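You operate a simulated robot arm through the tools that you are given. There is no shell and no other tool.

You run a simulated robot arm. Do the job below in one go: nothing can be reset, and whatever is moved stays where it is left.

## Task
Take the brown book out of the press and weight it down.
Fine: wind the plate up to the top, tray back in; book on the worktop under the grey weight. Set down upright: grey weight.
Where things are to end (x, y in the base frame): brown drying book within 0.06 m of [0.37, 0.54].

The check looks at the end state, three seconds after you hand in, the way a careful person would. Anything else that was tipped, shoved, dropped, spilled or broken makes it a failure.

## Robot
A 7-joint arm with a two-finger parallel gripper, fixed in place. Base frame: the origin is on the floor under the middle of its stand, x ahead of it, y to its left, z up; the work surface is at about z = 0.85. Lengths are in m, angles in degrees, forces in N, time in s.
With the tool pointing down near the work surface it reaches from about 0.36 to 0.78 m from the base axis. Its first joint turns from -166.0 to 166.0 degrees. Payload 3.91 kg.
Tool frame: the origin (TCP) lies between the finger pads and is the grasp point; the fingertips stand 0.03 m ahead of it; z points along the fingers, y is the line along which they close. Largest opening 0.11 m; finger width 0.02, thickness 0.01; the body of the gripper, 0.048 by 0.112 m, starts 0.055 m behind the TCP.
Orientation is that of the tool frame in the base frame, as a unit quaternion [x, y, z, w]. With the fingers straight down and closing along the base's y, the tool's x points along the base's -x, its y along +y and its z along -z.

## Interface
- The arm moves only by the tool send_rows. Its argument "deltas" is one flat list of numbers, 7 for each row, row after row: the shift along the tool's x, y, z in units of 25 mm (1.0 is 25 mm), then the turn, a rotation vector about the tool's x, y, z in units of 8 degrees (1.0 is 8 degrees), then the gripper command, from -1 (shut) to 1 (fully open), values between in proportion. In form: [dx, dy, dz, rx, ry, rz, claw, dx, dy, dz, rx, ry, rz, claw, ...]. A call has 1 to 20 rows; each row shifts and turns the commanded pose from where the row before left it, along the tool's axes as they then stand. A call with a number of a shift or a turn outside -1 to 1 is refused whole. A row lasts 0.2 s, in which the tool goes at most 0.05 m and 8.6 degrees; a call with a longer step from one row to the next is refused whole, and so is a gripper value outside its range. A pose out of reach is approached as far as the arm can. The call stops where the force on the tool passes 50 N (or 10 N more than at its start, if that is more) or the arm is blocked; 0.2 s more then pass. Each finger travels about 0.153 m/s and halts on what it meets, pressing with about 36 N; the grip force reading is that of the motor and also rises with nothing between the fingers. The clock runs only during rows and for 0.2 s after the last one: add rows that do not move to give the fingers time. It gives the time, the measured TCP pose, the force on the tool (base axes), the opening and the grip force at its end, in the units of the frame above (readings bear some noise), with the torque about the TCP (base axes, N m) and any sound that the robot's microphone picked up.
- Cameras (640 x 400 px; columns grow to the right, rows downward): "scene" is fixed at [0.2185, -0.5015, 1.4208]; the picture's right is [-0.97, 0.24, 0.00], its down [-0.12, -0.48, -0.87] and it looks along [-0.21, -0.85, 0.49] (base axes); focal length 214 px, centre (320, 200). "wrist" rides on the gripper at [0.077, 0.007, -0.115] in the tool frame; the picture's right is [-0.09, 1.00, 0.00], its down [-0.80, -0.07, -0.59] and it looks along [-0.59, -0.05, 0.80] (tool axes); focal length 270 px, centre (320, 200). There is no depth. A picture from a camera that has moved, and an enlarged one, comes with that camera's place and axes in the base frame and with its lens.
- capture(camera): a new picture of that camera. It takes no simulated time.
- move_column(by): slides the trunk up (or, below 0, down) by that many m; the arm rides with it, the base frame stays. It gives what a move gives, with no picture.
- close_up(camera, box): a new picture of the part [left, top, right, bottom] of that camera's present view, enlarged. It takes no simulated time.
- job_done(): hands the job in; it is judged then, once.

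Places have to be worked out from the pictures, the camera data and where the tool is seen. Open the gripper and draw the arm clear of the work before you hand the job in, unless the task says otherwise.

The tools are called after "Emit:" as a command line: name --argument value ..., lists and objects as JSON in quotes. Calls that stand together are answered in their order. send_rows: Moves the arm, as the interface text tells. Its arguments: {"type":"object","properties":{"deltas":{"type":"array"}},"required":["deltas"]} The other tools are called the same way: move_column (by) moves the trunk up or down; capture (camera) takes a picture; close_up (camera, box) takes an enlarged picture of a part of a camera's view; job_done () hands the job in.

At the start:

```text
time_s: 0.0
eef_pos: [0.3233, 0.0974, 1.4392]
tool_rot: [0.0, 1.0, 0.0, 0.001]
force: [0.9, 0.2, -0.6]
wrist_torque: [0.01, 0.02, 0.04]
opening: 0.1104
finger_force: 0.1
trunk travel left (down, up): [-0.575, 0.035]
```

scene: 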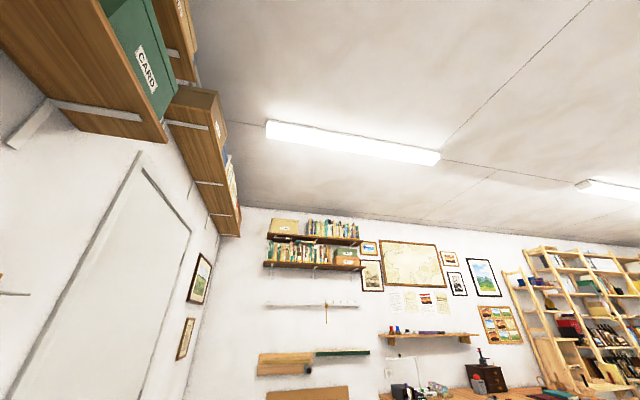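
wrist: 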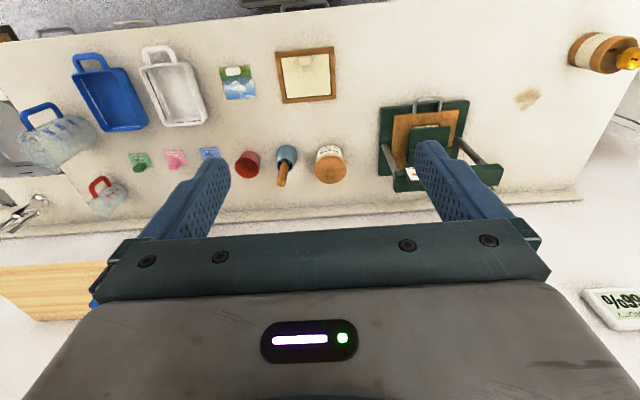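

I'll start with a detailed look through the wrist camera: the scene camera faces the ceiling and the far wall, so it doesn't show the worktop.

Emit:
close_up --camera "wrist" --box '[340, 20, 640, 220]'

Emit:
close_up --camera "wrist" --box '[0, 0, 340, 220]'

Emit:
close_up --camera "scene" --box '[240, 200, 560, 400]'

```text
2.00 times, centred on (490, 120) of wrist
camera zoom: at [0.245, 0.1044, 1.5534], right [0.09, 1.0, 0.0], down [0.8, -0.07, 0.59], along [0.59, -0.05, -0.8], focal length 541 px, centre (-20, 360)
```

zoom: 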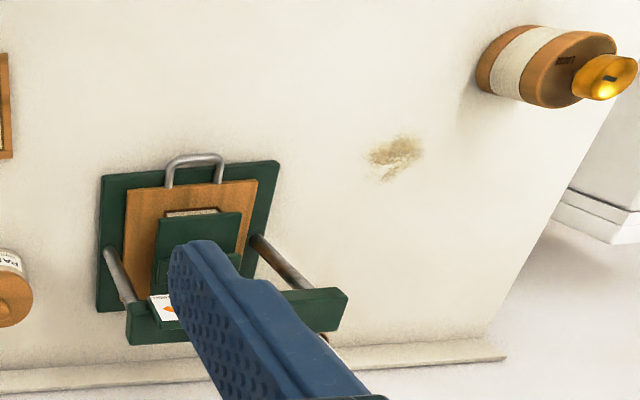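

```text
1.82 times, centred on (170, 110) of wrist
camera zoom: at [0.245, 0.1044, 1.5534], right [0.09, 1.0, 0.0], down [0.8, -0.07, 0.59], along [0.59, -0.05, -0.8], focal length 491 px, centre (593, 364)
```

zoom: 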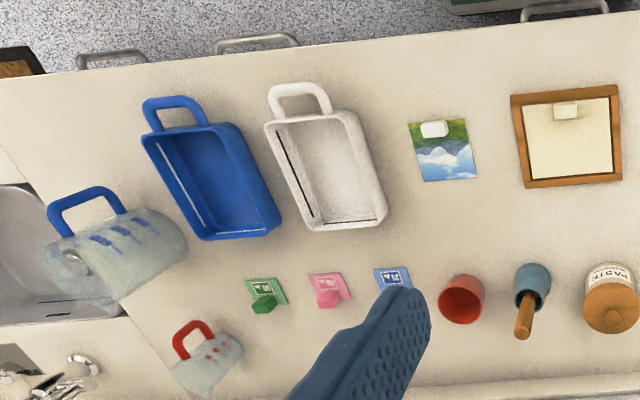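

```text
2.00 times, centred on (400, 300) of scene
camera zoom: at [0.2185, -0.5015, 1.4208], right [-0.97, 0.24, 0.0], down [-0.12, -0.48, -0.87], along [-0.21, -0.85, 0.49], focal length 429 px, centre (160, 0)
```

zoom: 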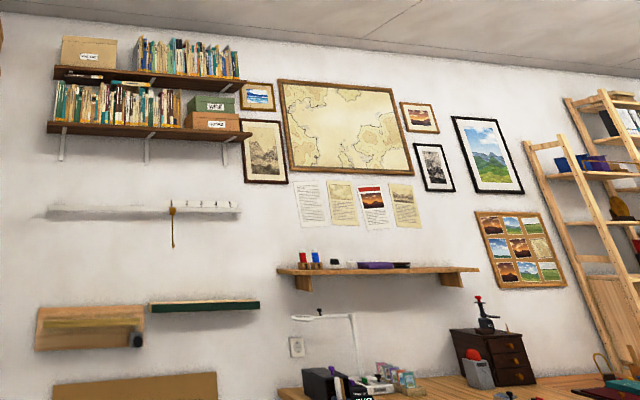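

The press (green base, wooden tray with wire handle, two posts and a crossbar) is near x≈0.6, y≈0.37. I haven't identified the grey weight yet, so I'll move the arm left at this safe height to see that area better.

Emit:
send_rows --deltas '[0, 1, 0, 0, 0, 0, 1, 0, 1, 0, 0, 0, 0, 1, 0, 1, 0, 0, 0, 0, 1, 0, 1, 0, 0, 0, 0, 1, 0, 1, 0, 0, 0, 0, 1, 0, 1, 0, 0, 0, 0, 1, 0, 1, 0, 0, 0, 0, 1, 0, 1, 0, 0, 0, 0, 1, 0, 1, 0, 0, 0, 0, 1, 0, 1, 0, 0, 0, 0, 1]'

Emit:
capture --camera "wrist"

```text
time_s: 2.2
eef_pos: [0.3225, 0.349, 1.4373]
tool_rot: [0.0, 1.0, 0.0, 0.0]
force: [0.9, 0.0, 0.5]
wrist_torque: [-0.02, 0.03, -0.01]
opening: 0.1101
finger_force: 0.1
trunk travel left (down, up): [-0.575, 0.035]
```

```text
taken
camera wrist: at [0.2455, 0.3564, 1.5521], right [0.09, 1.0, 0.0], down [0.8, -0.07, 0.59], along [0.59, -0.05, -0.8], focal length 270 px, centre (320, 200)
```

wrist: 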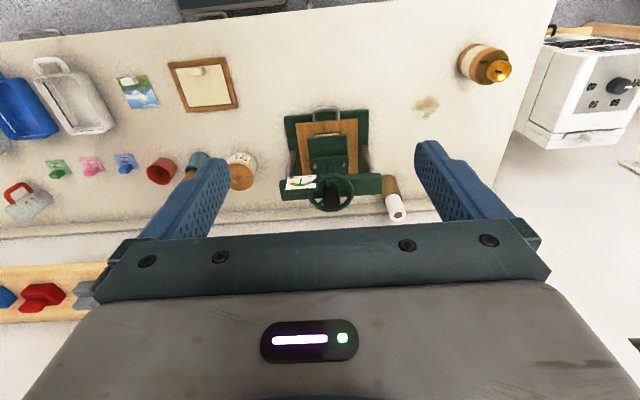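

Emit:
close_up --camera "wrist" --box '[260, 90, 420, 220]'

Emit:
close_up --camera "wrist" --box '[420, 20, 640, 160]'

```text
3.08 times, centred on (340, 155) of wrist
camera zoom: at [0.2455, 0.3564, 1.5521], right [0.09, 1.0, 0.0], down [0.8, -0.07, 0.59], along [0.59, -0.05, -0.8], focal length 832 px, centre (258, 338)
```

zoom: 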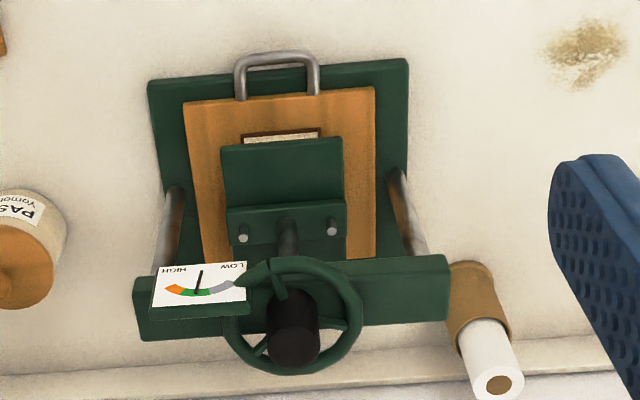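

```text
2.86 times, centred on (530, 90) of wrist
camera zoom: at [0.2455, 0.3564, 1.5521], right [0.09, 1.0, 0.0], down [0.8, -0.07, 0.59], along [0.59, -0.05, -0.8], focal length 772 px, centre (-280, 514)
```

zoom: 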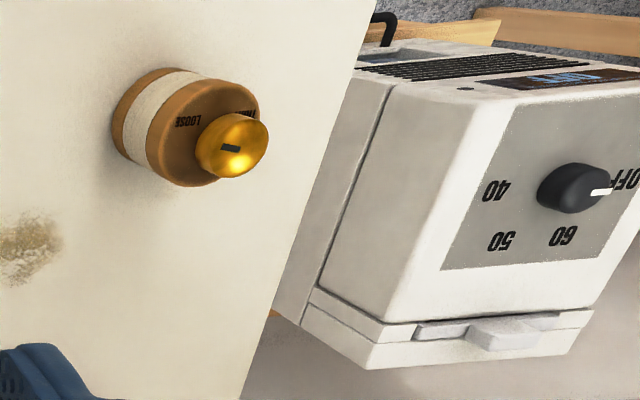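

The press is now clear: a handwheel with a dark hub on a vertical screw, a gauge, and a tray handle facing the base. The grey weight may be on the shelf at lower left, so I'll zoom in there and on the other items.

Emit:
close_up --camera "wrist" --box '[0, 230, 140, 330]'

Emit:
close_up --camera "wrist" --box '[0, 30, 280, 220]'

```text
4.00 times, centred on (70, 280) of wrist
camera zoom: at [0.2455, 0.3564, 1.5521], right [0.09, 1.0, 0.0], down [0.8, -0.07, 0.59], along [0.59, -0.05, -0.8], focal length 1081 px, centre (1320, -120)
```

zoom: 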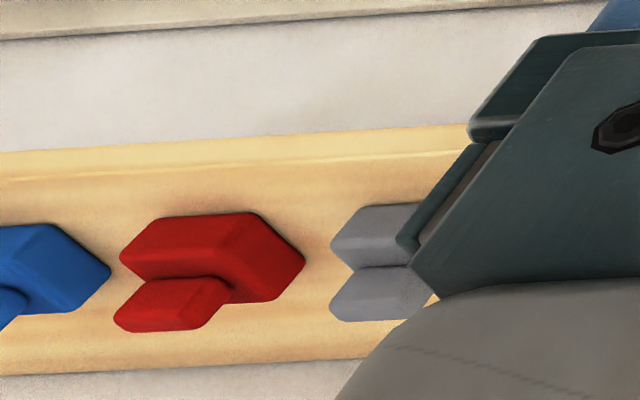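

```text
2.11 times, centred on (140, 125) of wrist
camera zoom: at [0.2455, 0.3564, 1.5521], right [0.09, 1.0, 0.0], down [0.8, -0.07, 0.59], along [0.59, -0.05, -0.8], focal length 569 px, centre (699, 358)
```

zoom: 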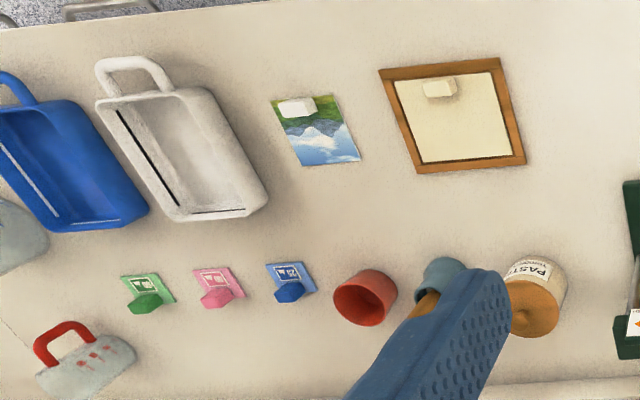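

There are blue, red and grey weights on a wooden ledge behind the right side of the worktop. I'll move right at height and tilt the tool up 40° to see the shelf clearly.

Emit:
send_rows --deltas '[0, -1, 0, 0, -1, 0, 1, 0, -1, 0, 0, -1, 0, 1, 0, -1, 0, 0, -1, 0, 1, 0, -1, 0, 0, -1, 0, 1, 0, -1, 0, 0, -1, 0, 1, 0, -1, 0, 0, 0, 0, 1, 0, -1, 0, 0, 0, 0, 1, 0, -1, 0, 0, 0, 0, 1, 0, -1, 0, 0, 0, 0, 1, 0, -1, 0, 0, 0, 0, 1, 0, -1, 0, 0, 0, 0, 1, 0, -1, 0, 0, 0, 0, 1, 0, -1, 0, 0, 0, 0, 1, 0, -1, 0, 0, 0, 0, 1, 0, -1, 0, 0, 0, 0, 1, 0, -1, 0, 0, 0, 0, 1]'

Emit:
capture --camera "wrist"

```text
time_s: 5.6
eef_pos: [0.3241, -0.0538, 1.4383]
tool_rot: [0.0, 0.94, 0.0, 0.342]
force: [-0.2, -0.2, 1.0]
wrist_torque: [0.01, -0.02, -0.02]
opening: 0.1098
finger_force: 0.1
trunk travel left (down, up): [-0.575, 0.035]
```

```text
taken
camera wrist: at [0.1907, -0.0472, 1.4758], right [0.07, 1.0, 0.06], down [0.23, -0.07, 0.97], along [0.97, -0.05, -0.24], focal length 270 px, centre (320, 200)
```

wrist: 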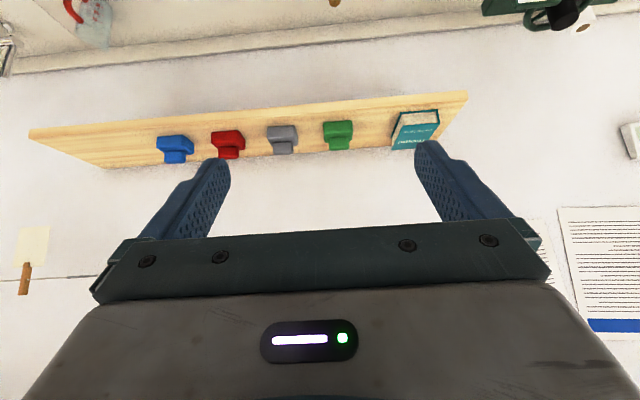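

The shelf holds four weights (blue, red, grey, green) and a teal book. Triangulating puts the grey one at about [0.67, -0.14, 1.23], so I'll zoom in on it.

Emit:
close_up --camera "wrist" --box '[130, 80, 480, 180]'

Emit:
close_up --camera "wrist" --box '[230, 100, 370, 180]'

```text
1.83 times, centred on (305, 130) of wrist
camera zoom: at [0.1907, -0.0472, 1.4758], right [0.07, 1.0, 0.06], down [0.23, -0.07, 0.97], along [0.97, -0.05, -0.24], focal length 494 px, centre (347, 328)
```

zoom: 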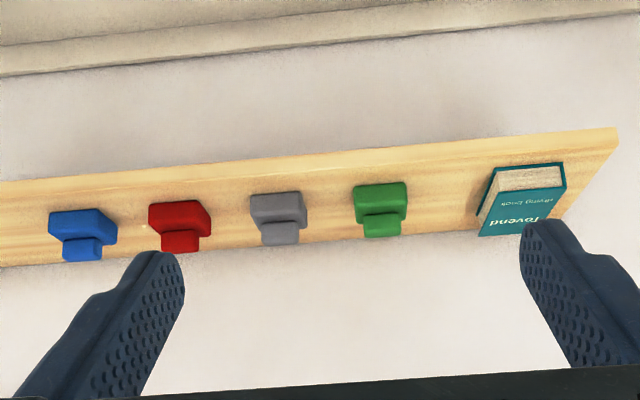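

```text
4.57 times, centred on (300, 140) of wrist
camera zoom: at [0.1907, -0.0472, 1.4758], right [0.07, 1.0, 0.06], down [0.23, -0.07, 0.97], along [0.97, -0.05, -0.24], focal length 1236 px, centre (411, 474)
```

zoom: 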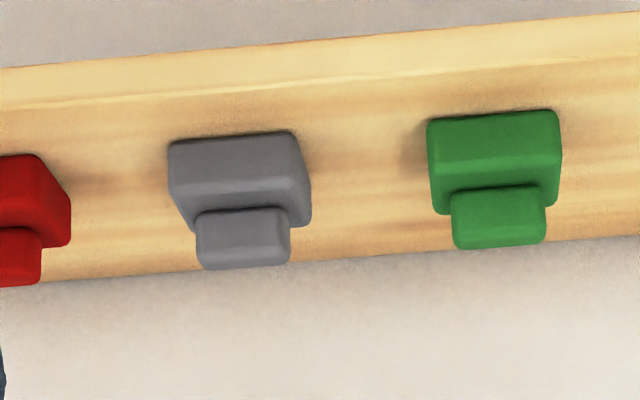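

The grey weight is a block about 0.056 m wide with a smaller grip block on top. Next I'll level the tool and go back to the press to measure it.

Emit:
send_rows --deltas '[0, 1, 0, 0, 1, 0, 1, 0, 1, 0, 0, 1, 0, 1, 0, 1, 0, 0, 1, 0, 1, 0, 1, 0, 0, 1, 0, 1, 0, 1, 0, 0, 1, 0, 1, 0, 1, 0, 0, 0, 0, 1, 0, 1, 0, 0, 0, 0, 1, 0, 1, 0, 0, 0, 0, 1, 0, 1, 0, 0, 0, 0, 1, 0, 1, 0, 0, 0, 0, 1, 0, 1, 0, 0, 0, 0, 1, 0, 1, 0, 0, 0, 0, 1, 0, 1, 0, 0, 0, 0, 1, 0, 1, 0, 0, 0, 0, 1, 0, 1, 0, 0, 0, 0, 1]'

Emit:
move_column --by -0.15

Emit:
capture --camera "wrist"

```text
time_s: 8.8
eef_pos: [0.3243, 0.3242, 1.4388]
tool_rot: [-0.001, 1.0, 0.0, 0.0]
force: [0.6, 0.6, -1.0]
wrist_torque: [-0.01, 0.0, 0.01]
opening: 0.1102
finger_force: 0.1
trunk travel left (down, up): [-0.575, 0.035]
```

```text
time_s: 10.6
eef_pos: [0.3226, 0.3229, 1.2898]
tool_rot: [-0.001, 1.0, 0.0, 0.0]
force: [-0.2, 0.2, 0.1]
wrist_torque: [0.02, -0.03, -0.02]
opening: 0.1096
finger_force: 0.1
trunk travel left (down, up): [-0.425, 0.185]
```

```text
taken
camera wrist: at [0.2455, 0.3303, 1.4037], right [0.09, 1.0, 0.0], down [0.8, -0.07, 0.59], along [0.59, -0.05, -0.8], focal length 270 px, centre (320, 200)
```

wrist: 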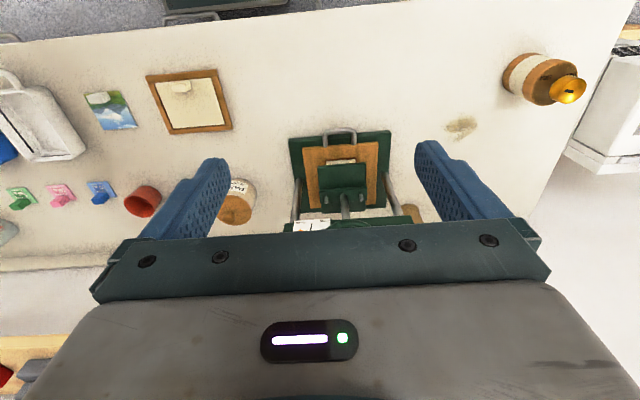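

Lower down, the gripper hides the wheel. I'll tilt the tool up 32° to view the press from the front.

Emit:
send_rows --deltas '[0, 0.6, 0, 0, -1, 0, 1, 0, 0.6, 0, 0, -1, 0, 1, 0, 0, 0, 0, -1, 0, 1, 0, 0, 0, 0, -1, 0, 1]'

Emit:
capture --camera "wrist"

Emit:
close_up --camera "wrist" --box '[220, 20, 420, 220]'

```text
time_s: 11.6
eef_pos: [0.3232, 0.3528, 1.29]
tool_rot: [-0.001, 0.961, 0.001, 0.278]
force: [0.8, 0.5, -0.3]
wrist_torque: [-0.02, 0.0, 0.01]
opening: 0.11
finger_force: 0.2
trunk travel left (down, up): [-0.425, 0.185]
```

```text
taken
camera wrist: at [0.1956, 0.3604, 1.3453], right [0.07, 1.0, 0.05], down [0.36, -0.07, 0.93], along [0.93, -0.05, -0.37], focal length 270 px, centre (320, 200)
```

wrist: 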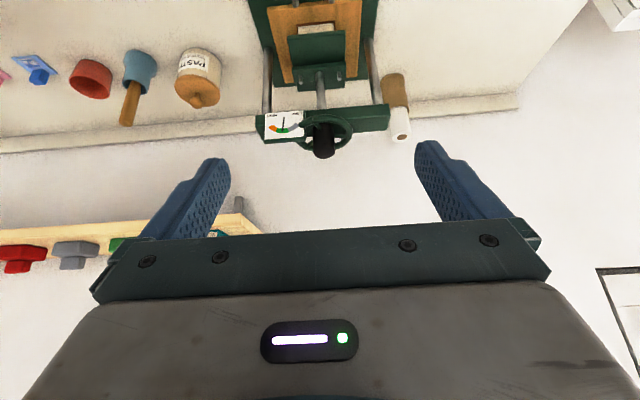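

```text
2.00 times, centred on (320, 120) of wrist
camera zoom: at [0.1956, 0.3604, 1.3453], right [0.07, 1.0, 0.05], down [0.36, -0.07, 0.93], along [0.93, -0.05, -0.37], focal length 541 px, centre (320, 360)
```

zoom: 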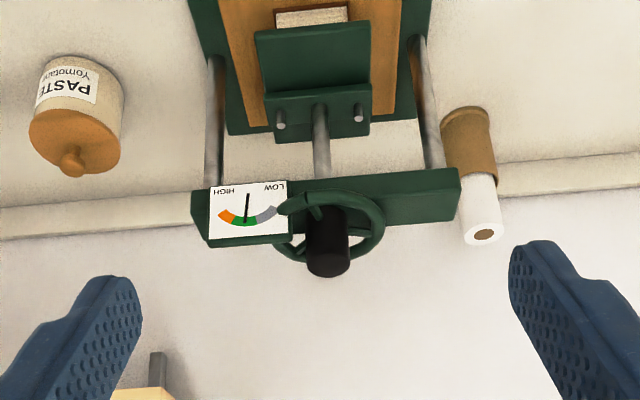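

The hub top triangulates to about [0.579, 0.351, 1.11], with a diameter of about 0.034 m and the wheel rim near z≈1.065. I'll level the tool and move above the hub at z=1.29.

Emit:
send_rows --deltas '[0, 0, 0, 0, 1, 0, 1, 0, 0, 0, 0, 1, 0, 1, 0, 0, 0, 0, 1, 0, 1, 0, 0, 0, 0, 1, 0, 1, -0.93, 0, 0, 0, 0, 0, 1, -0.93, 0, 0, 0, 0, 0, 1, -0.93, 0, 0, 0, 0, 0, 1, -0.93, 0, 0, 0, 0, 0, 1, -0.93, 0, 0, 0, 0, 0, 1, -0.93, 0, 0, 0, 0, 0, 1, -0.93, 0, 0, 0, 0, 0, 1, -0.93, 0, 0, 0, 0, 0, 1]'

Emit:
capture --camera "wrist"

```text
time_s: 14.2
eef_pos: [0.4404, 0.3418, 1.2778]
tool_rot: [-0.001, 1.0, 0.001, 0.001]
force: [-0.7, -0.2, -1.3]
wrist_torque: [0.0, 0.0, -0.02]
opening: 0.1101
finger_force: 0.1
out of reach, approached as far as the arm can: row 8, 9, 10, 11, 12
trunk travel left (down, up): [-0.425, 0.185]
```

```text
taken
camera wrist: at [0.3622, 0.3482, 1.3921], right [0.09, 1.0, 0.0], down [0.8, -0.07, 0.6], along [0.59, -0.05, -0.8], focal length 270 px, centre (320, 200)
```

wrist: 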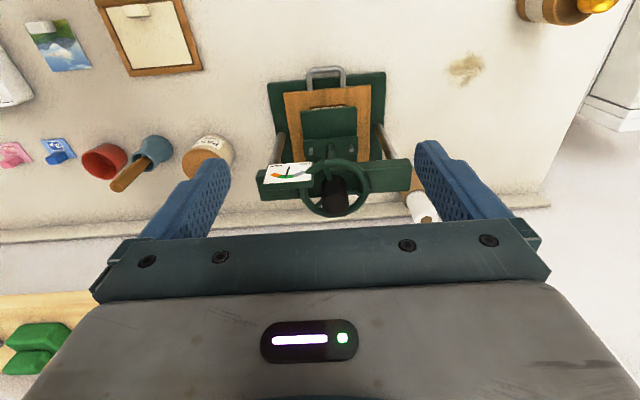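

The arm runs out of reach this high relative to the trunk. I'll raise the trunk so the arm can work lower against it.

Emit:
move_column --by 0.18

Emit:
send_rows --deltas '[0, 0, 1, 0, 0, 0, 1, 0, 0, 1, 0, 0, 0, 1, 0, 0, 1, 0, 0, 0, 1, 0, 0, 1, 0, 0, 0, 1, 0, 0, 1, 0, 0, 0, 1, 0, 0, 1, 0, 0, 0, 1, 0, 0, 1, 0, 0, 0, 1, 0, 0, 1, 0, 0, 0, 1]'

```text
time_s: 16.1
eef_pos: [0.4402, 0.3415, 1.4579]
tool_rot: [-0.001, 1.0, 0.001, 0.002]
force: [0.1, 0.0, 0.1]
wrist_torque: [0.0, 0.03, -0.01]
opening: 0.1099
finger_force: 0.0
trunk travel left (down, up): [-0.605, 0.005]
```

```text
time_s: 17.9
eef_pos: [0.4404, 0.3416, 1.258]
tool_rot: [0.0, 1.0, 0.001, 0.002]
force: [0.2, -1.2, -0.5]
wrist_torque: [0.05, -0.03, -0.04]
opening: 0.1099
finger_force: 0.2
trunk travel left (down, up): [-0.605, 0.005]
```

That worked. I'll move forward over the hub at z≈1.26.

Emit:
send_rows --deltas '[-0.924, 0.063, 0, 0, 0, 0, 1, -0.924, 0.063, 0, 0, 0, 0, 1, -0.924, 0.063, 0, 0, 0, 0, 1, -0.924, 0.063, 0, 0, 0, 0, 1, -0.924, 0.063, 0, 0, 0, 0, 1, -0.924, 0.063, 0, 0, 0, 0, 1]'

Emit:
capture --camera "wrist"

```text
time_s: 19.4
eef_pos: [0.581, 0.351, 1.2595]
tool_rot: [0.0, 1.0, 0.0, 0.001]
force: [0.0, 0.6, 0.3]
wrist_torque: [-0.02, 0.0, -0.02]
opening: 0.11
finger_force: 0.1
trunk travel left (down, up): [-0.605, 0.005]
```

```text
taken
camera wrist: at [0.5031, 0.358, 1.3731], right [0.09, 1.0, 0.0], down [0.8, -0.07, 0.6], along [0.59, -0.05, -0.8], focal length 270 px, centre (320, 200)
```

wrist: 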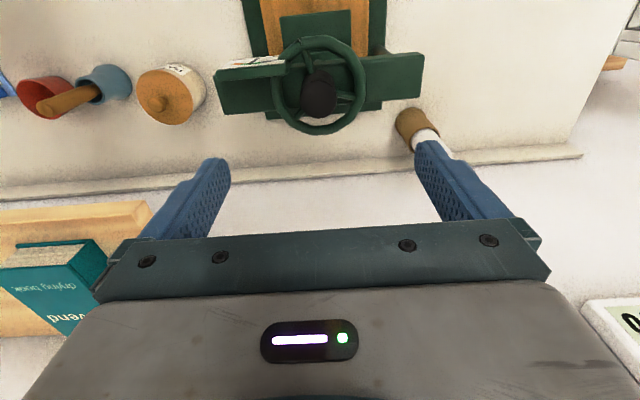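

Emit:
close_up --camera "wrist" --box '[200, 0, 440, 150]'

```text
2.67 times, centred on (320, 75) of wrist
camera zoom: at [0.5031, 0.358, 1.3731], right [0.09, 1.0, 0.0], down [0.8, -0.07, 0.6], along [0.59, -0.05, -0.8], focal length 721 px, centre (320, 533)
```

zoom: 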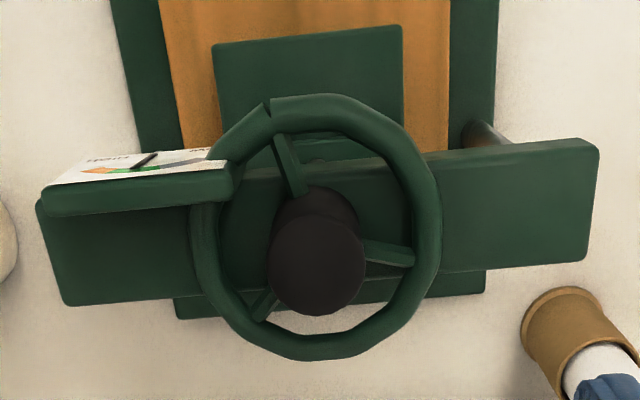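

The hub centre is confirmed at about (0.578, 0.351), top z≈1.11. The gauge box (top z≈1.10) sits just in front of and to the right of the wheel, so my fingers have to stay narrow there. Before gripping I'll find the wrist's turning range in the air by turning it clockwise.

Emit:
send_rows --deltas '[0, 0, 0, 0, 0, 1, 1, 0, 0, 0, 0, 0, 1, 1, 0, 0, 0, 0, 0, 1, 1, 0, 0, 0, 0, 0, 1, 1, 0, 0, 0, 0, 0, 1, 1, 0, 0, 0, 0, 0, 1, 1, 0, 0, 0, 0, 0, 1, 1, 0, 0, 0, 0, 0, 1, 1, 0, 0, 0, 0, 0, 1, 1, 0, 0, 0, 0, 0, 1, 1, 0, 0, 0, 0, 0, 1, 1, 0, 0, 0, 0, 0, 1, 1, 0, 0, 0, 0, 0, 1, 1, 0, 0, 0, 0, 0, 1, 1, 0, 0, 0, 0, 0, 1, 1]'

```text
time_s: 22.6
eef_pos: [0.5795, 0.3531, 1.2586]
tool_rot: [0.867, 0.499, 0.002, 0.0]
force: [0.0, -0.7, 0.8]
wrist_torque: [0.01, 0.0, 0.0]
opening: 0.1101
finger_force: 0.1
trunk travel left (down, up): [-0.605, 0.005]
```

The wrist took 120° with no limit, so I'll go a bit further to find it.

Emit:
send_rows --deltas '[0, 0, 0, 0, 0, 1, 0.1, 0, 0, 0, 0, 0, 1, 0.1, 0, 0, 0, 0, 0, 1, 0.1, 0, 0, 0, 0, 0, 1, 0.1, 0, 0, 0, 0, 0, 1, 0.1, 0, 0, 0, 0, 0, 1, 0.1]'

```text
time_s: 23.9
eef_pos: [0.5794, 0.3487, 1.2551]
tool_rot: [0.994, 0.111, -0.002, -0.004]
force: [0.1, -0.8, -0.1]
wrist_torque: [0.02, -0.06, 0.05]
opening: 0.0606
finger_force: 0.0
out of reach, approached as far as the arm can: row 6
trunk travel left (down, up): [-0.605, 0.005]
```

The clockwise limit is at about 167° of yaw. I'll back off slightly and zoom in to check the alignment over the hub.

Emit:
send_rows --deltas '[0, 0, 0, 0, 0, -0.9, 0.1, 0, 0, 0, 0, 0, 0, 0.1]'

Emit:
capture --camera "wrist"

```text
time_s: 24.6
eef_pos: [0.5782, 0.3487, 1.2563]
tool_rot: [0.986, 0.168, 0.001, -0.001]
force: [0.5, -0.1, 0.3]
wrist_torque: [-0.01, 0.0, 0.03]
opening: 0.0604
finger_force: 0.0
trunk travel left (down, up): [-0.605, 0.005]
```

```text
taken
camera wrist: at [0.6527, 0.3671, 1.371], right [0.25, -0.97, 0.0], down [-0.78, -0.2, 0.59], along [-0.57, -0.14, -0.81], focal length 270 px, centre (320, 200)
```

wrist: 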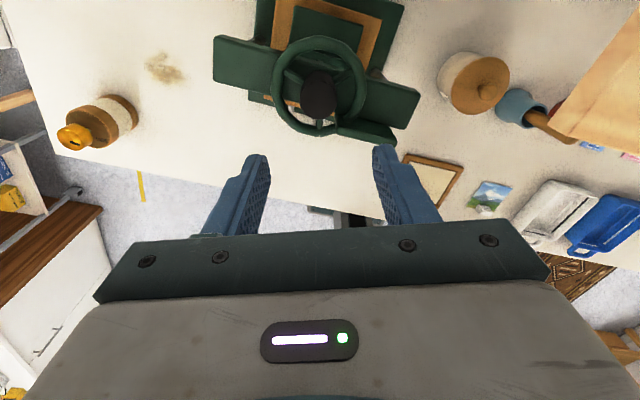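

Emit:
close_up --camera "wrist" --box '[200, 0, 440, 150]'

```text
2.67 times, centred on (320, 75) of wrist
camera zoom: at [0.6527, 0.3671, 1.371], right [0.25, -0.97, 0.0], down [-0.78, -0.2, 0.59], along [-0.57, -0.14, -0.81], focal length 721 px, centre (320, 533)
```

zoom: 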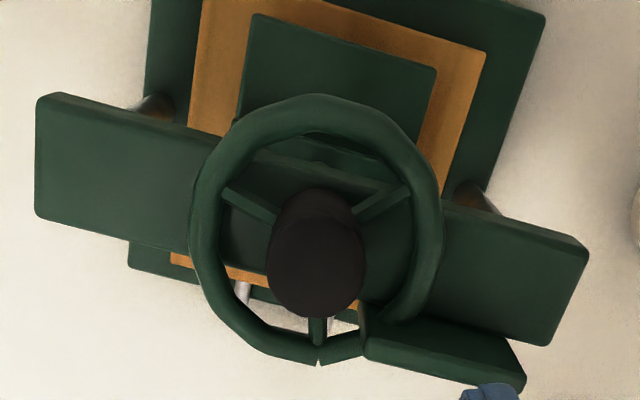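

Averaging both views puts the hub centre at (0.5795, 0.351), top z≈1.106. I'll descend to z≈1.115 with the fingers 0.06 apart, then close on the hub.

Emit:
send_rows --deltas '[0.083, -0.08, 0.942, 0, 0, 0, 0.1, 0, 0, 0.942, 0, 0, 0, 0.1, 0, 0, 0.942, 0, 0, 0, 0.1, 0, 0, 0.942, 0, 0, 0, 0.1, 0, 0, 0.942, 0, 0, 0, 0.1, 0, 0, 0.942, 0, 0, 0, 0.1]'

Emit:
capture --camera "wrist"

```text
time_s: 25.9
eef_pos: [0.5805, 0.3489, 1.1141]
tool_rot: [0.986, 0.168, 0.002, 0.0]
force: [0.2, 0.6, 0.4]
wrist_torque: [0.02, 0.01, -0.04]
opening: 0.0605
finger_force: 0.1
trunk travel left (down, up): [-0.605, 0.005]
```

```text
taken
camera wrist: at [0.6535, 0.3676, 1.2288], right [0.25, -0.97, 0.0], down [-0.78, -0.2, 0.59], along [-0.57, -0.14, -0.81], focal length 270 px, centre (320, 200)
```

wrist: 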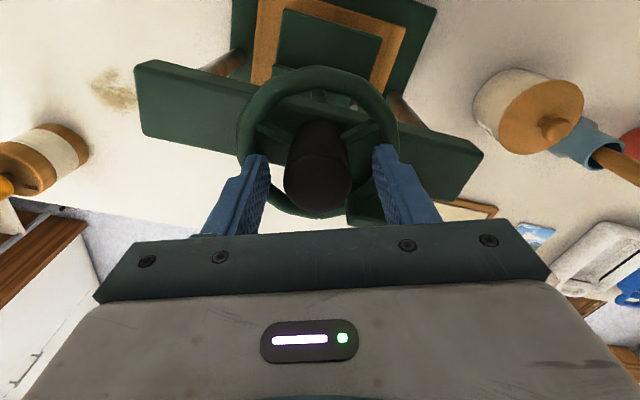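

The hub sits centred between the fingers. I'll close on it and try a small counter-clockwise turn of 24°.

Emit:
send_rows --deltas '[0, 0, 0, 0, 0, 0, -1, 0, 0, 0, 0, 0, 0, -1, 0, 0, 0, 0, 0, 0, -1]'

Emit:
send_rows --deltas '[0, 0, 0, 0, 0, -0.5, -1, 0, 0, 0, 0, 0, -0.5, -1, 0, 0, 0, 0, 0, -0.5, -1, 0, 0, 0, 0, 0, -0.5, -1, 0, 0, 0, 0, 0, -0.5, -1, 0, 0, 0, 0, 0, -0.5, -1]'

Emit:
capture --camera "wrist"

```text
time_s: 26.8
eef_pos: [0.578, 0.3503, 1.1153]
tool_rot: [0.986, 0.167, 0.002, -0.001]
force: [-2.1, 3.4, -1.4]
wrist_torque: [0.16, -0.62, 0.05]
opening: 0.035
finger_force: 44.5
trunk travel left (down, up): [-0.605, 0.005]
```

```text
time_s: 28.1
eef_pos: [0.5794, 0.3494, 1.1136]
tool_rot: [0.93, 0.368, 0.0, 0.0]
force: [-18.7, -9.6, -22.9]
wrist_torque: [-0.06, 0.24, -0.03]
opening: 0.0353
finger_force: 44.7
trunk travel left (down, up): [-0.605, 0.005]
```

```text
taken
camera wrist: at [0.6395, 0.3975, 1.2286], right [0.62, -0.79, 0.0], down [-0.63, -0.5, 0.59], along [-0.47, -0.37, -0.8], focal length 270 px, centre (320, 200)
```

wrist: 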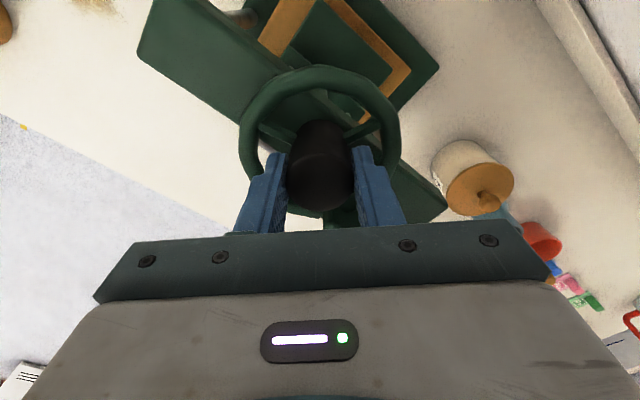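

The wheel seems gripped. There's a -23 N vertical reading, so I'll zoom in to check whether the wheel actually turned before going on.

Emit:
close_up --camera "wrist" --box '[200, 50, 440, 230]'

```text
2.22 times, centred on (320, 140) of wrist
camera zoom: at [0.6395, 0.3975, 1.2286], right [0.62, -0.79, 0.0], down [-0.63, -0.5, 0.59], along [-0.47, -0.37, -0.8], focal length 601 px, centre (320, 333)
```

zoom: 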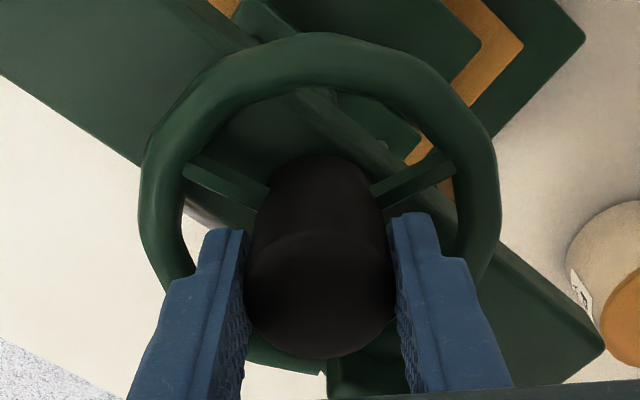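

The wheel turned with the gripper. Before turning any further, I want to read the gauge and confirm this direction loosens the press. I'll release, lift and rotate back to yaw 0.

Emit:
send_rows --deltas '[0, 0, 0, 0, 0, 0, 0.1, 0, 0, 0, 0, 0, 0, 0.1, 0, 0, -1, 0, 0, 0, 0.1, 0, 0, -1, 0, 0, 0, 0.1, 0, 0, -1, 0, 0, 0, 0.1, 0, 0, -1, 0, 0, 0, 0.1, 0, 0, -1, 0, 0, 0, 0.1, 0, 0, -1, 0, 0, 0, 0.1]'

Emit:
send_rows --deltas '[0, 0, 0, 0, 0, -1, 0.1, 0, 0, 0, 0, 0, -1, 0.1, 0, 0, 0, 0, 0, -1, 0.1, 0, 0, 0, 0, 0, -1, 0.1, 0, 0, 0, 0, 0, -1, 0.1, 0, 0, 0, 0, 0, -1, 0.1, 0, 0, 0, 0, 0, -1, 0.1, 0, 0, 0, 0, 0, -1, 0.1, 0, 0, 0, 0, 0, -1, 0.1, 0, 0, 0, 0, 0, -1, 0.1, 0, 0, 0, 0, 0, -1, 0.1, 0, 0, 0, 0, 0, -1, 0.1, 0, 0, 0, 0, 0, -1, 0.1, 0, 0, 0, 0, 0, -1, 0.1, 0, 0, 0, 0, 0, -1, 0.1, 0, 0, 0, 0, 0, -1, 0.1, 0, 0, 0, 0, 0, -1, 0.1]'

Emit:
capture --camera "wrist"

Emit:
close_up --camera "wrist" --box '[200, 0, 440, 150]'

```text
time_s: 29.9
eef_pos: [0.5799, 0.3477, 1.2665]
tool_rot: [0.93, 0.368, 0.001, 0.0]
force: [0.2, 0.1, 0.3]
wrist_torque: [-0.04, 0.01, 0.0]
opening: 0.0603
finger_force: 0.0
trunk travel left (down, up): [-0.605, 0.005]
```

```text
time_s: 33.5
eef_pos: [0.5796, 0.3489, 1.2666]
tool_rot: [0.006, 1.0, 0.002, 0.001]
force: [0.1, 0.2, -0.3]
wrist_torque: [-0.02, -0.02, 0.01]
opening: 0.0606
finger_force: 0.0
trunk travel left (down, up): [-0.605, 0.005]
```

```text
taken
camera wrist: at [0.5028, 0.3567, 1.3802], right [0.1, 1.0, 0.0], down [0.8, -0.08, 0.6], along [0.59, -0.06, -0.8], focal length 270 px, centre (320, 200)
```

wrist: 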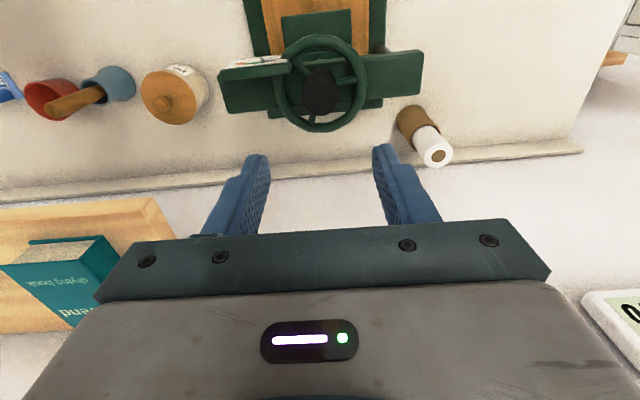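

```text
2.67 times, centred on (320, 75) of wrist
camera zoom: at [0.5028, 0.3567, 1.3802], right [0.1, 1.0, 0.0], down [0.8, -0.08, 0.6], along [0.59, -0.06, -0.8], focal length 721 px, centre (320, 533)
```

zoom: 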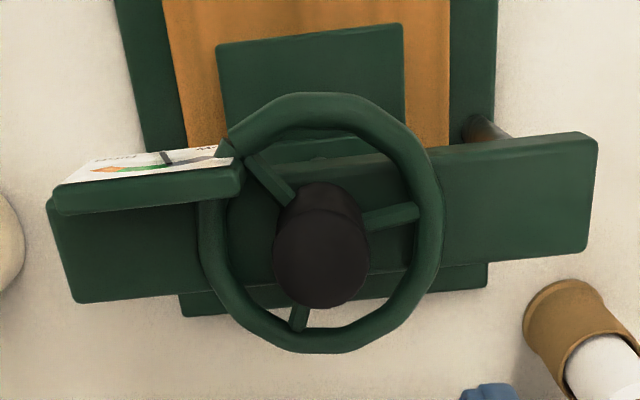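

The wheel turned about 24° counter-clockwise. I'll zoom in on the gauge needle to see which way it moved.

Emit:
close_up --camera "wrist" --box '[210, 40, 310, 90]'

```text
6.40 times, centred on (260, 65) of wrist
camera zoom: at [0.5028, 0.3567, 1.3802], right [0.1, 1.0, 0.0], down [0.8, -0.08, 0.6], along [0.59, -0.06, -0.8], focal length 1730 px, centre (704, 1064)
```

zoom: 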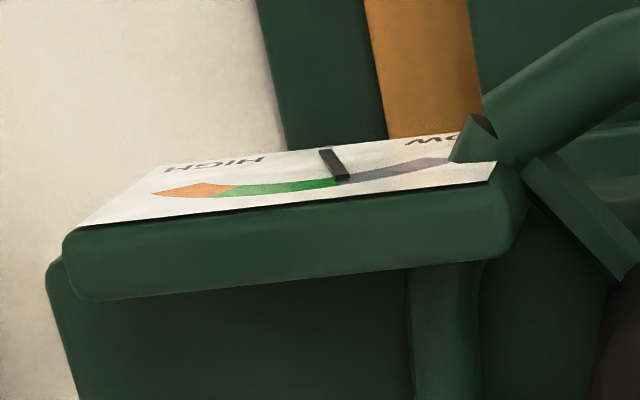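

The needle moved from mid-green to the green/grey edge toward LOW, so counter-clockwise loosens the press. I'll turn the wrist back to +160° in the air for a long stroke.

Emit:
send_rows --deltas '[0, 0, 0, 0, 0, 1, 0.1, 0, 0, 0, 0, 0, 1, 0.1, 0, 0, 0, 0, 0, 1, 0.1, 0, 0, 0, 0, 0, 1, 0.1, 0, 0, 0, 0, 0, 1, 0.1, 0, 0, 0, 0, 0, 1, 0.1, 0, 0, 0, 0, 0, 1, 0.1, 0, 0, 0, 0, 0, 1, 0.1, 0, 0, 0, 0, 0, 1, 0.1, 0, 0, 0, 0, 0, 1, 0.1, 0, 0, 0, 0, 0, 1, 0.1, 0, 0, 0, 0, 0, 1, 0.1, 0, 0, 0, 0, 0, 1, 0.1, 0, 0, 0, 0, 0, 1, 0.1, 0, 0, 0, 0, 0, 1, 0.1, 0, 0, 0, 0, 0, 1, 0.1, 0, 0, 0, 0, 0, 1, 0.1, 0, 0, 0, 0, 0, 1, 0.1, 0, 0, 0, 0, 0, 1, 0.1, 0, 0, 0, 0, 0, 1, 0.1]'

```text
time_s: 37.8
eef_pos: [0.5798, 0.3512, 1.2651]
tool_rot: [0.986, 0.168, 0.001, 0.0]
force: [0.2, -0.6, 0.6]
wrist_torque: [-0.01, 0.01, -0.02]
opening: 0.0606
finger_force: 0.1
trunk travel left (down, up): [-0.605, 0.005]
```

The tool is centred at (0.5798, 0.3512). I'll descend 0.15 m, close on the hub, and then wind.

Emit:
send_rows --deltas '[0, 0, 1, 0, 0, 0, 0.1, 0, 0, 1, 0, 0, 0, 0.1, 0, 0, 1, 0, 0, 0, 0.1, 0, 0, 1, 0, 0, 0, 0.1, 0, 0, 1, 0, 0, 0, 0.1, 0, 0, 1, 0, 0, 0, 0.1, 0, 0, 0, 0, 0, 0, -1, 0, 0, 0, 0, 0, 0, -1, 0, 0, 0, 0, 0, 0, -1]'

Emit:
send_rows --deltas '[0, 0, 0, 0, 0, -1, -1, 0, 0, 0, 0, 0, -1, -1, 0, 0, 0, 0, 0, -1, -1, 0, 0, 0, 0, 0, -1, -1, 0, 0, 0, 0, 0, -1, -1, 0, 0, 0, 0, 0, -1, -1, 0, 0, 0, 0, 0, -1, -1, 0, 0, 0, 0, 0, -1, -1, 0, 0, 0, 0, 0, -1, -1, 0, 0, 0, 0, 0, -1, -1]'

```text
time_s: 39.8
eef_pos: [0.5821, 0.3518, 1.1166]
tool_rot: [0.986, 0.167, 0.002, -0.001]
force: [-0.6, -0.3, -3.4]
wrist_torque: [0.15, -0.21, 0.02]
opening: 0.0351
finger_force: 45.2
trunk travel left (down, up): [-0.605, 0.005]
```

```text
time_s: 42.0
eef_pos: [0.5783, 0.3536, 1.1166]
tool_rot: [0.647, 0.763, 0.003, 0.0]
force: [1.3, 20.5, 21.2]
wrist_torque: [1.26, 1.09, -0.09]
opening: 0.0352
finger_force: 45.5
trunk travel left (down, up): [-0.605, 0.005]
```

The grip is holding, with moderate forces of about 20 N. I'll keep winding in shorter calls and watch the force.

Emit:
send_rows --deltas '[0, 0, 0, 0, 0, -1, -1, 0, 0, 0, 0, 0, -1, -1, 0, 0, 0, 0, 0, -1, -1, 0, 0, 0, 0, 0, -1, -1, 0, 0, 0, 0, 0, -1, -1, 0, 0, 0, 0, 0, -1, -1, 0, 0, 0, 0, 0, -1, -1, 0, 0, 0, 0, 0, -1, -1, 0, 0, 0, 0, 0, -1, -1, 0, 0, 0, 0, 0, -1, -1]'

Emit:
capture --camera "wrist"

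```text
time_s: 44.1
eef_pos: [0.5763, 0.3506, 1.117]
tool_rot: [0.006, 1.0, 0.002, 0.002]
force: [-18.3, 11.2, 21.1]
wrist_torque: [0.31, 1.11, -0.04]
opening: 0.0353
finger_force: 45.0
trunk travel left (down, up): [-0.605, 0.005]
```

```text
taken
camera wrist: at [0.4991, 0.3577, 1.2306], right [0.1, 0.99, 0.0], down [0.8, -0.08, 0.6], along [0.59, -0.06, -0.8], focal length 270 px, centre (320, 200)
```

wrist: 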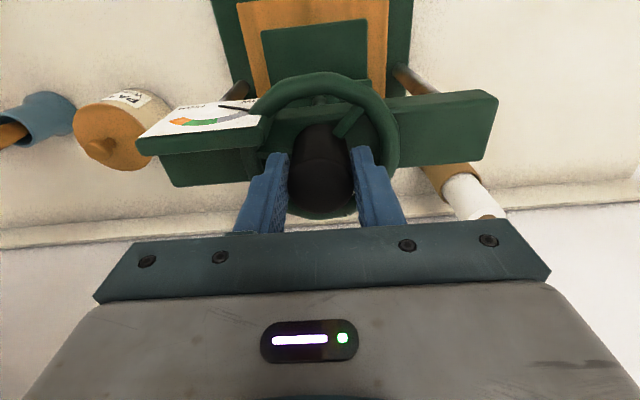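

The needle now reads fully LOW and the plate should be lifting. I'll continue with the second half of the stroke.

Emit:
send_rows --deltas '[0, 0, 0, 0, 0, -1, -1, 0, 0, 0, 0, 0, -1, -1, 0, 0, 0, 0, 0, -1, -1, 0, 0, 0, 0, 0, -1, -1, 0, 0, 0, 0, 0, -1, -1, 0, 0, 0, 0, 0, -1, -1, 0, 0, 0, 0, 0, -1, -1, 0, 0, 0, 0, 0, -1, -1, 0, 0, 0, 0, 0, -1, -1, 0, 0, 0, 0, 0, -1, -1]'

Emit:
send_rows --deltas '[0, 0, 0, 0, 0, -1, -1, 0, 0, 0, 0, 0, -1, -1, 0, 0, 0, 0, 0, -1, -1, 0, 0, 0, 0, 0, -1, -1, 0, 0, 0, 0, 0, -1, -1, 0, 0, 0, 0, 0, -1, -1, 0, 0, 0, 0, 0, -1, -1, 0, 0, 0, 0, 0, -1, -1, 0, 0, 0, 0, 0, -1, -1, 0, 0, 0, 0, 0, -1, -1]'

Emit:
capture --camera "wrist"

```text
time_s: 46.4
eef_pos: [0.58, 0.3492, 1.1158]
tool_rot: [-0.639, 0.769, 0.0, 0.004]
force: [-12.5, -2.7, 1.2]
wrist_torque: [0.46, 0.74, -0.69]
opening: 0.0352
finger_force: 44.7
trunk travel left (down, up): [-0.605, 0.005]
```

```text
time_s: 48.5
eef_pos: [0.5795, 0.3493, 1.1156]
tool_rot: [0.984, -0.18, 0.001, -0.001]
force: [-2.4, -2.1, 0.4]
wrist_torque: [-0.08, 0.55, -1.28]
opening: 0.0352
finger_force: 45.5
trunk travel left (down, up): [-0.605, 0.005]
```

```text
taken
camera wrist: at [0.6493, 0.316, 1.2299], right [-0.44, -0.9, 0.0], down [-0.73, 0.35, 0.59], along [-0.53, 0.26, -0.81], focal length 270 px, centre (320, 200)
```

wrist: 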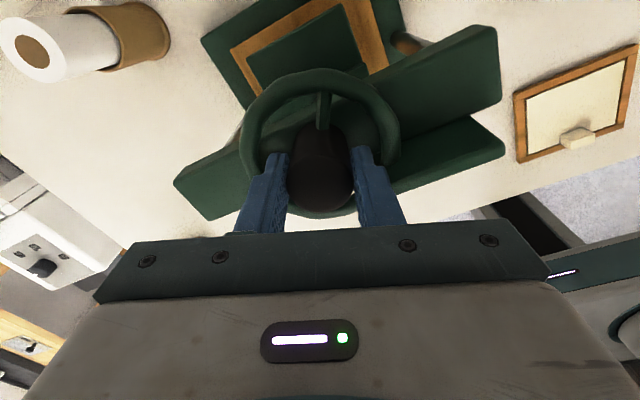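

The resisting torque has risen to about 1.3 N·m, and the spoke position suggests the grip slipped, so the screw may be at its stop. I'll release, lift and check the plate height from the front.

Emit:
send_rows --deltas '[0, 0, 0, 0, 0, 0, 0.1, 0, 0, 0, 0, 0, 0, 0.1, 0, 0, -1, 0, 0, 0, 0.1, 0, 0, -1, 0, 0, 0, 0.1, 0, 0, -1, 0, 0, 0, 0.1, 0, 0, -1, 0, 0, 0, 0.1, 0, 0, -1, 0, 0, 0, 0.1, 0, 0, -1, 0, 0, 0, 0.1]'

Emit:
send_rows --deltas '[0, 0, 0, 0, 0, 1, 0.1, 0, 0, 0, 0, 0, 1, 0.1, 0, 0, 0, 0, 0, 1, 0.1, 0, 0, 0, 0, 0, 1, 0.1, 0, 0, 0, 0, 0, 1, 0.1, 0, 0, 0, 0, 0, 1, 0.1, 0, 0, 0, 0, 0, 1, 0.1, 0, 0, 0, 0, 0, 1, 0.1, 0, 0, 0, 0, 0, 1, 0.1, 0, 0, 0, 0, 0, 1, 0.1, 0, 0, 0, 0, 0, 1, 0.1, 0, 0, 0, 0, 0, 1, 0.1, 0, 0, 0, 0, 0, 1, 0.1, 0, 0, 0, 0, 0, 1, 0.1, 0, 0, 0, 0, 0, 1, 0.1, 0, 0, 0, 0, 0, 1, 0.1, 0, 0, 0, 0, 0, 1, 0.1, 0, 0, 0, 0, 0, 1, 0.1, 0, 0, 0, 0, 0, 1, 0.1, 0, 0, 0, 0, 0, 1, 0.1]'

Emit:
close_up --camera "wrist" --box '[200, 0, 440, 150]'

```text
time_s: 50.4
eef_pos: [0.5818, 0.3517, 1.2674]
tool_rot: [0.984, -0.179, 0.001, -0.002]
force: [0.3, -0.5, -0.2]
wrist_torque: [-0.04, 0.01, 0.01]
opening: 0.0605
finger_force: 0.0
trunk travel left (down, up): [-0.605, 0.005]
```

```text
time_s: 54.5
eef_pos: [0.5806, 0.3494, 1.2654]
tool_rot: [0.008, 1.0, 0.002, 0.002]
force: [-0.5, 0.3, -0.4]
wrist_torque: [0.01, 0.01, -0.02]
opening: 0.0604
finger_force: 0.1
trunk travel left (down, up): [-0.605, 0.005]
```

```text
2.67 times, centred on (320, 75) of wrist
camera zoom: at [0.5024, 0.3579, 1.3797], right [0.1, 0.99, 0.0], down [0.8, -0.08, 0.6], along [0.59, -0.06, -0.8], focal length 721 px, centre (320, 533)
```

zoom: 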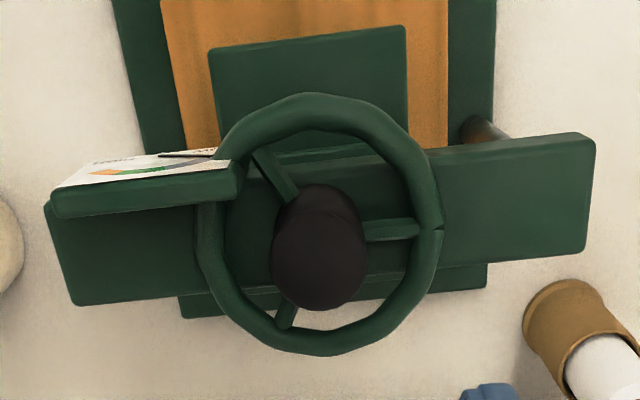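

The wheel's slit shows it turned about 223° in that stroke, and the plate looks higher. I'll back off and look from the front to compare the plate with its upper limit.

Emit:
send_rows --deltas '[1, 0, 0, 0, 0, 0, 0.1, 1, 0, 0, 0, 0, 0, 0.1, 1, 0, 0, 0, 0, 0, 0.1, 1, 0, 0, 0, 0, 0, 0.1, 1, 0, 0, 0, 0, 0, 0.1, 1, 0, 0, 0, 0, 0, 0.1, 1, 0, 0, 0, 0, 0, 0.1, 1, 0, 0, 0, 0, 0, 0.1, 1, 0, 0, 0, 0, 0, 0.1, 1, 0, 0, 0, 0, 0, 0.1, 0, 0, 0, 0, -1, 0, 0.1, 0, 0, 0, 0, -1, 0, 0.1, 0, 0, 0, 0, -1, 0, 0.1, 0, 0, 0, 0, -1, 0, 0.1, 0, 0, 0, 0, -1, 0, 0.1]'

Emit:
move_column --by -0.15

Emit:
capture --camera "wrist"

Emit:
close_up --camera "wrist" --box '[220, 20, 420, 220]'

```text
time_s: 57.8
eef_pos: [0.3294, 0.3541, 1.2654]
tool_rot: [0.006, 0.939, 0.0, 0.344]
force: [-0.4, 0.1, 0.0]
wrist_torque: [0.02, 0.02, -0.02]
opening: 0.0606
finger_force: 0.0
trunk travel left (down, up): [-0.605, 0.005]
```

```text
time_s: 59.5
eef_pos: [0.3298, 0.3545, 1.1158]
tool_rot: [0.007, 0.939, -0.001, 0.343]
force: [-0.4, 0.1, -1.7]
wrist_torque: [0.01, 0.01, 0.01]
opening: 0.0605
finger_force: 0.1
trunk travel left (down, up): [-0.455, 0.155]
```

```text
taken
camera wrist: at [0.1969, 0.3624, 1.1526], right [0.08, 0.99, 0.06], down [0.23, -0.08, 0.97], along [0.97, -0.06, -0.23], focal length 270 px, centre (320, 200)
```

wrist: 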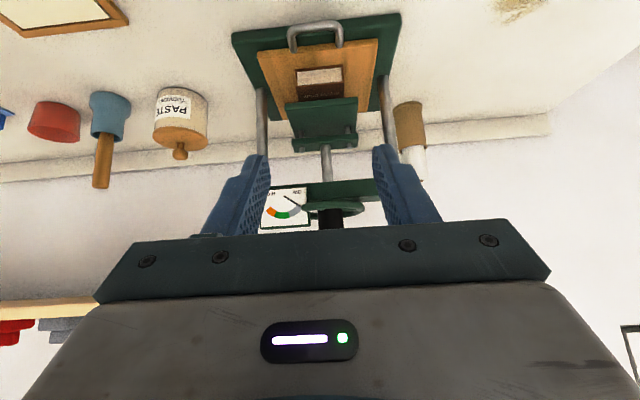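

```text
2.00 times, centred on (320, 120) of wrist
camera zoom: at [0.1969, 0.3624, 1.1526], right [0.08, 0.99, 0.06], down [0.23, -0.08, 0.97], along [0.97, -0.06, -0.23], focal length 541 px, centre (320, 360)
```

zoom: 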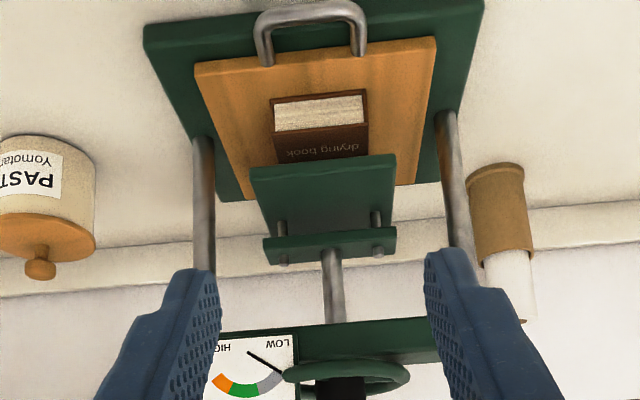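

The brown drying book is in the tray and the plate has lifted off it by about 2 cm. There's still a gap of about 5 cm between the plate's boss and the crossbar, so I need to test whether the wheel is really at its stop. I'll go back above the wheel and wind again.

Emit:
move_column --by 0.15

Emit:
send_rows --deltas '[0, 0, 0, 0, 1, 0, 0.1, 0, 0, 0, 0, 1, 0, 0.1, 0, 0, 0, 0, 1, 0, 0.1, 0, 0, 0, 0, 1, 0, 0.1, 0, 0, 0, 0, 1, 0, 0.1, -1, 0, 0, 0, 0, 0, 0.1, -1, 0, 0, 0, 0, 0, 0.1, -1, 0, 0, 0, 0, 0, 0.1, -1, 0, 0, 0, 0, 0, 0.1, -1, 0, 0, 0, 0, 0, 0.1, -1, 0, 0, 0, 0, 0, 0.1, -1, 0, 0, 0, 0, 0, 0.1, -1, 0, 0, 0, 0, 0, 0.1, -1, 0, 0, 0, 0, 0, 0.1, -1, 0, 0, 0, 0, 0, 0.1]'

Emit:
send_rows --deltas '[0, 0, 0, 0, 0, 1, 0.1, 0, 0, 0, 0, 0, 1, 0.1, 0, 0, 0, 0, 0, 1, 0.1, 0, 0, 0, 0, 0, 1, 0.1, 0, 0, 0, 0, 0, 1, 0.1, 0, 0, 0, 0, 0, 1, 0.1, 0, 0, 0, 0, 0, 1, 0.1, 0, 0, 0, 0, 0, 1, 0.1, 0, 0, 0, 0, 0, 1, 0.1, 0, 0, 0, 0, 0, 1, 0.1, 0, 0, 0, 0, 0, 1, 0.1, 0, 0, 0, 0, 0, 1, 0.1, 0, 0, 0, 0, 0, 1, 0.1, 0, 0, 0, 0, 0, 1, 0.1, 0, 0, 0, 0, 0, 1, 0.1, 0, 0, 0, 0, 0, 1, 0.1, 0, 0, 0, 0, 0, 1, 0.1, 0, 0, 0, 0, 0, 1, 0.1, 0, 0, 0, 0, 0, 1, 0.1, 0, 0, 0, 0, 0, 1, 0.1]'

Emit:
close_up --camera "wrist" --box '[200, 0, 440, 150]'

```text
time_s: 61.2
eef_pos: [0.3305, 0.3536, 1.265]
tool_rot: [0.008, 0.939, -0.003, 0.344]
force: [0.2, -0.2, 0.4]
wrist_torque: [-0.01, 0.01, 0.01]
opening: 0.0604
finger_force: 0.0
trunk travel left (down, up): [-0.605, 0.005]
```

```text
time_s: 64.5
eef_pos: [0.5784, 0.3518, 1.265]
tool_rot: [0.006, 1.0, 0.001, 0.001]
force: [0.5, 0.5, 0.2]
wrist_torque: [-0.04, 0.03, 0.0]
opening: 0.0605
finger_force: 0.1
trunk travel left (down, up): [-0.605, 0.005]
```

```text
time_s: 68.7
eef_pos: [0.5789, 0.3534, 1.2664]
tool_rot: [0.986, 0.167, 0.0, -0.001]
force: [0.5, 0.7, -0.3]
wrist_torque: [0.0, -0.04, 0.0]
opening: 0.0604
finger_force: 0.0
trunk travel left (down, up): [-0.605, 0.005]
```

```text
2.67 times, centred on (320, 75) of wrist
camera zoom: at [0.6534, 0.3711, 1.3798], right [0.25, -0.97, 0.0], down [-0.78, -0.2, 0.59], along [-0.58, -0.14, -0.81], focal length 721 px, centre (320, 533)
```

zoom: 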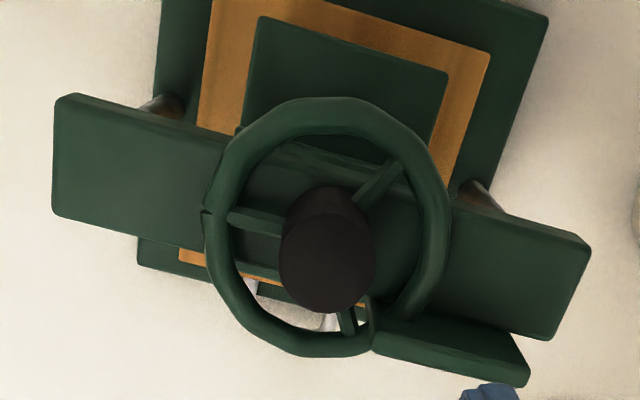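

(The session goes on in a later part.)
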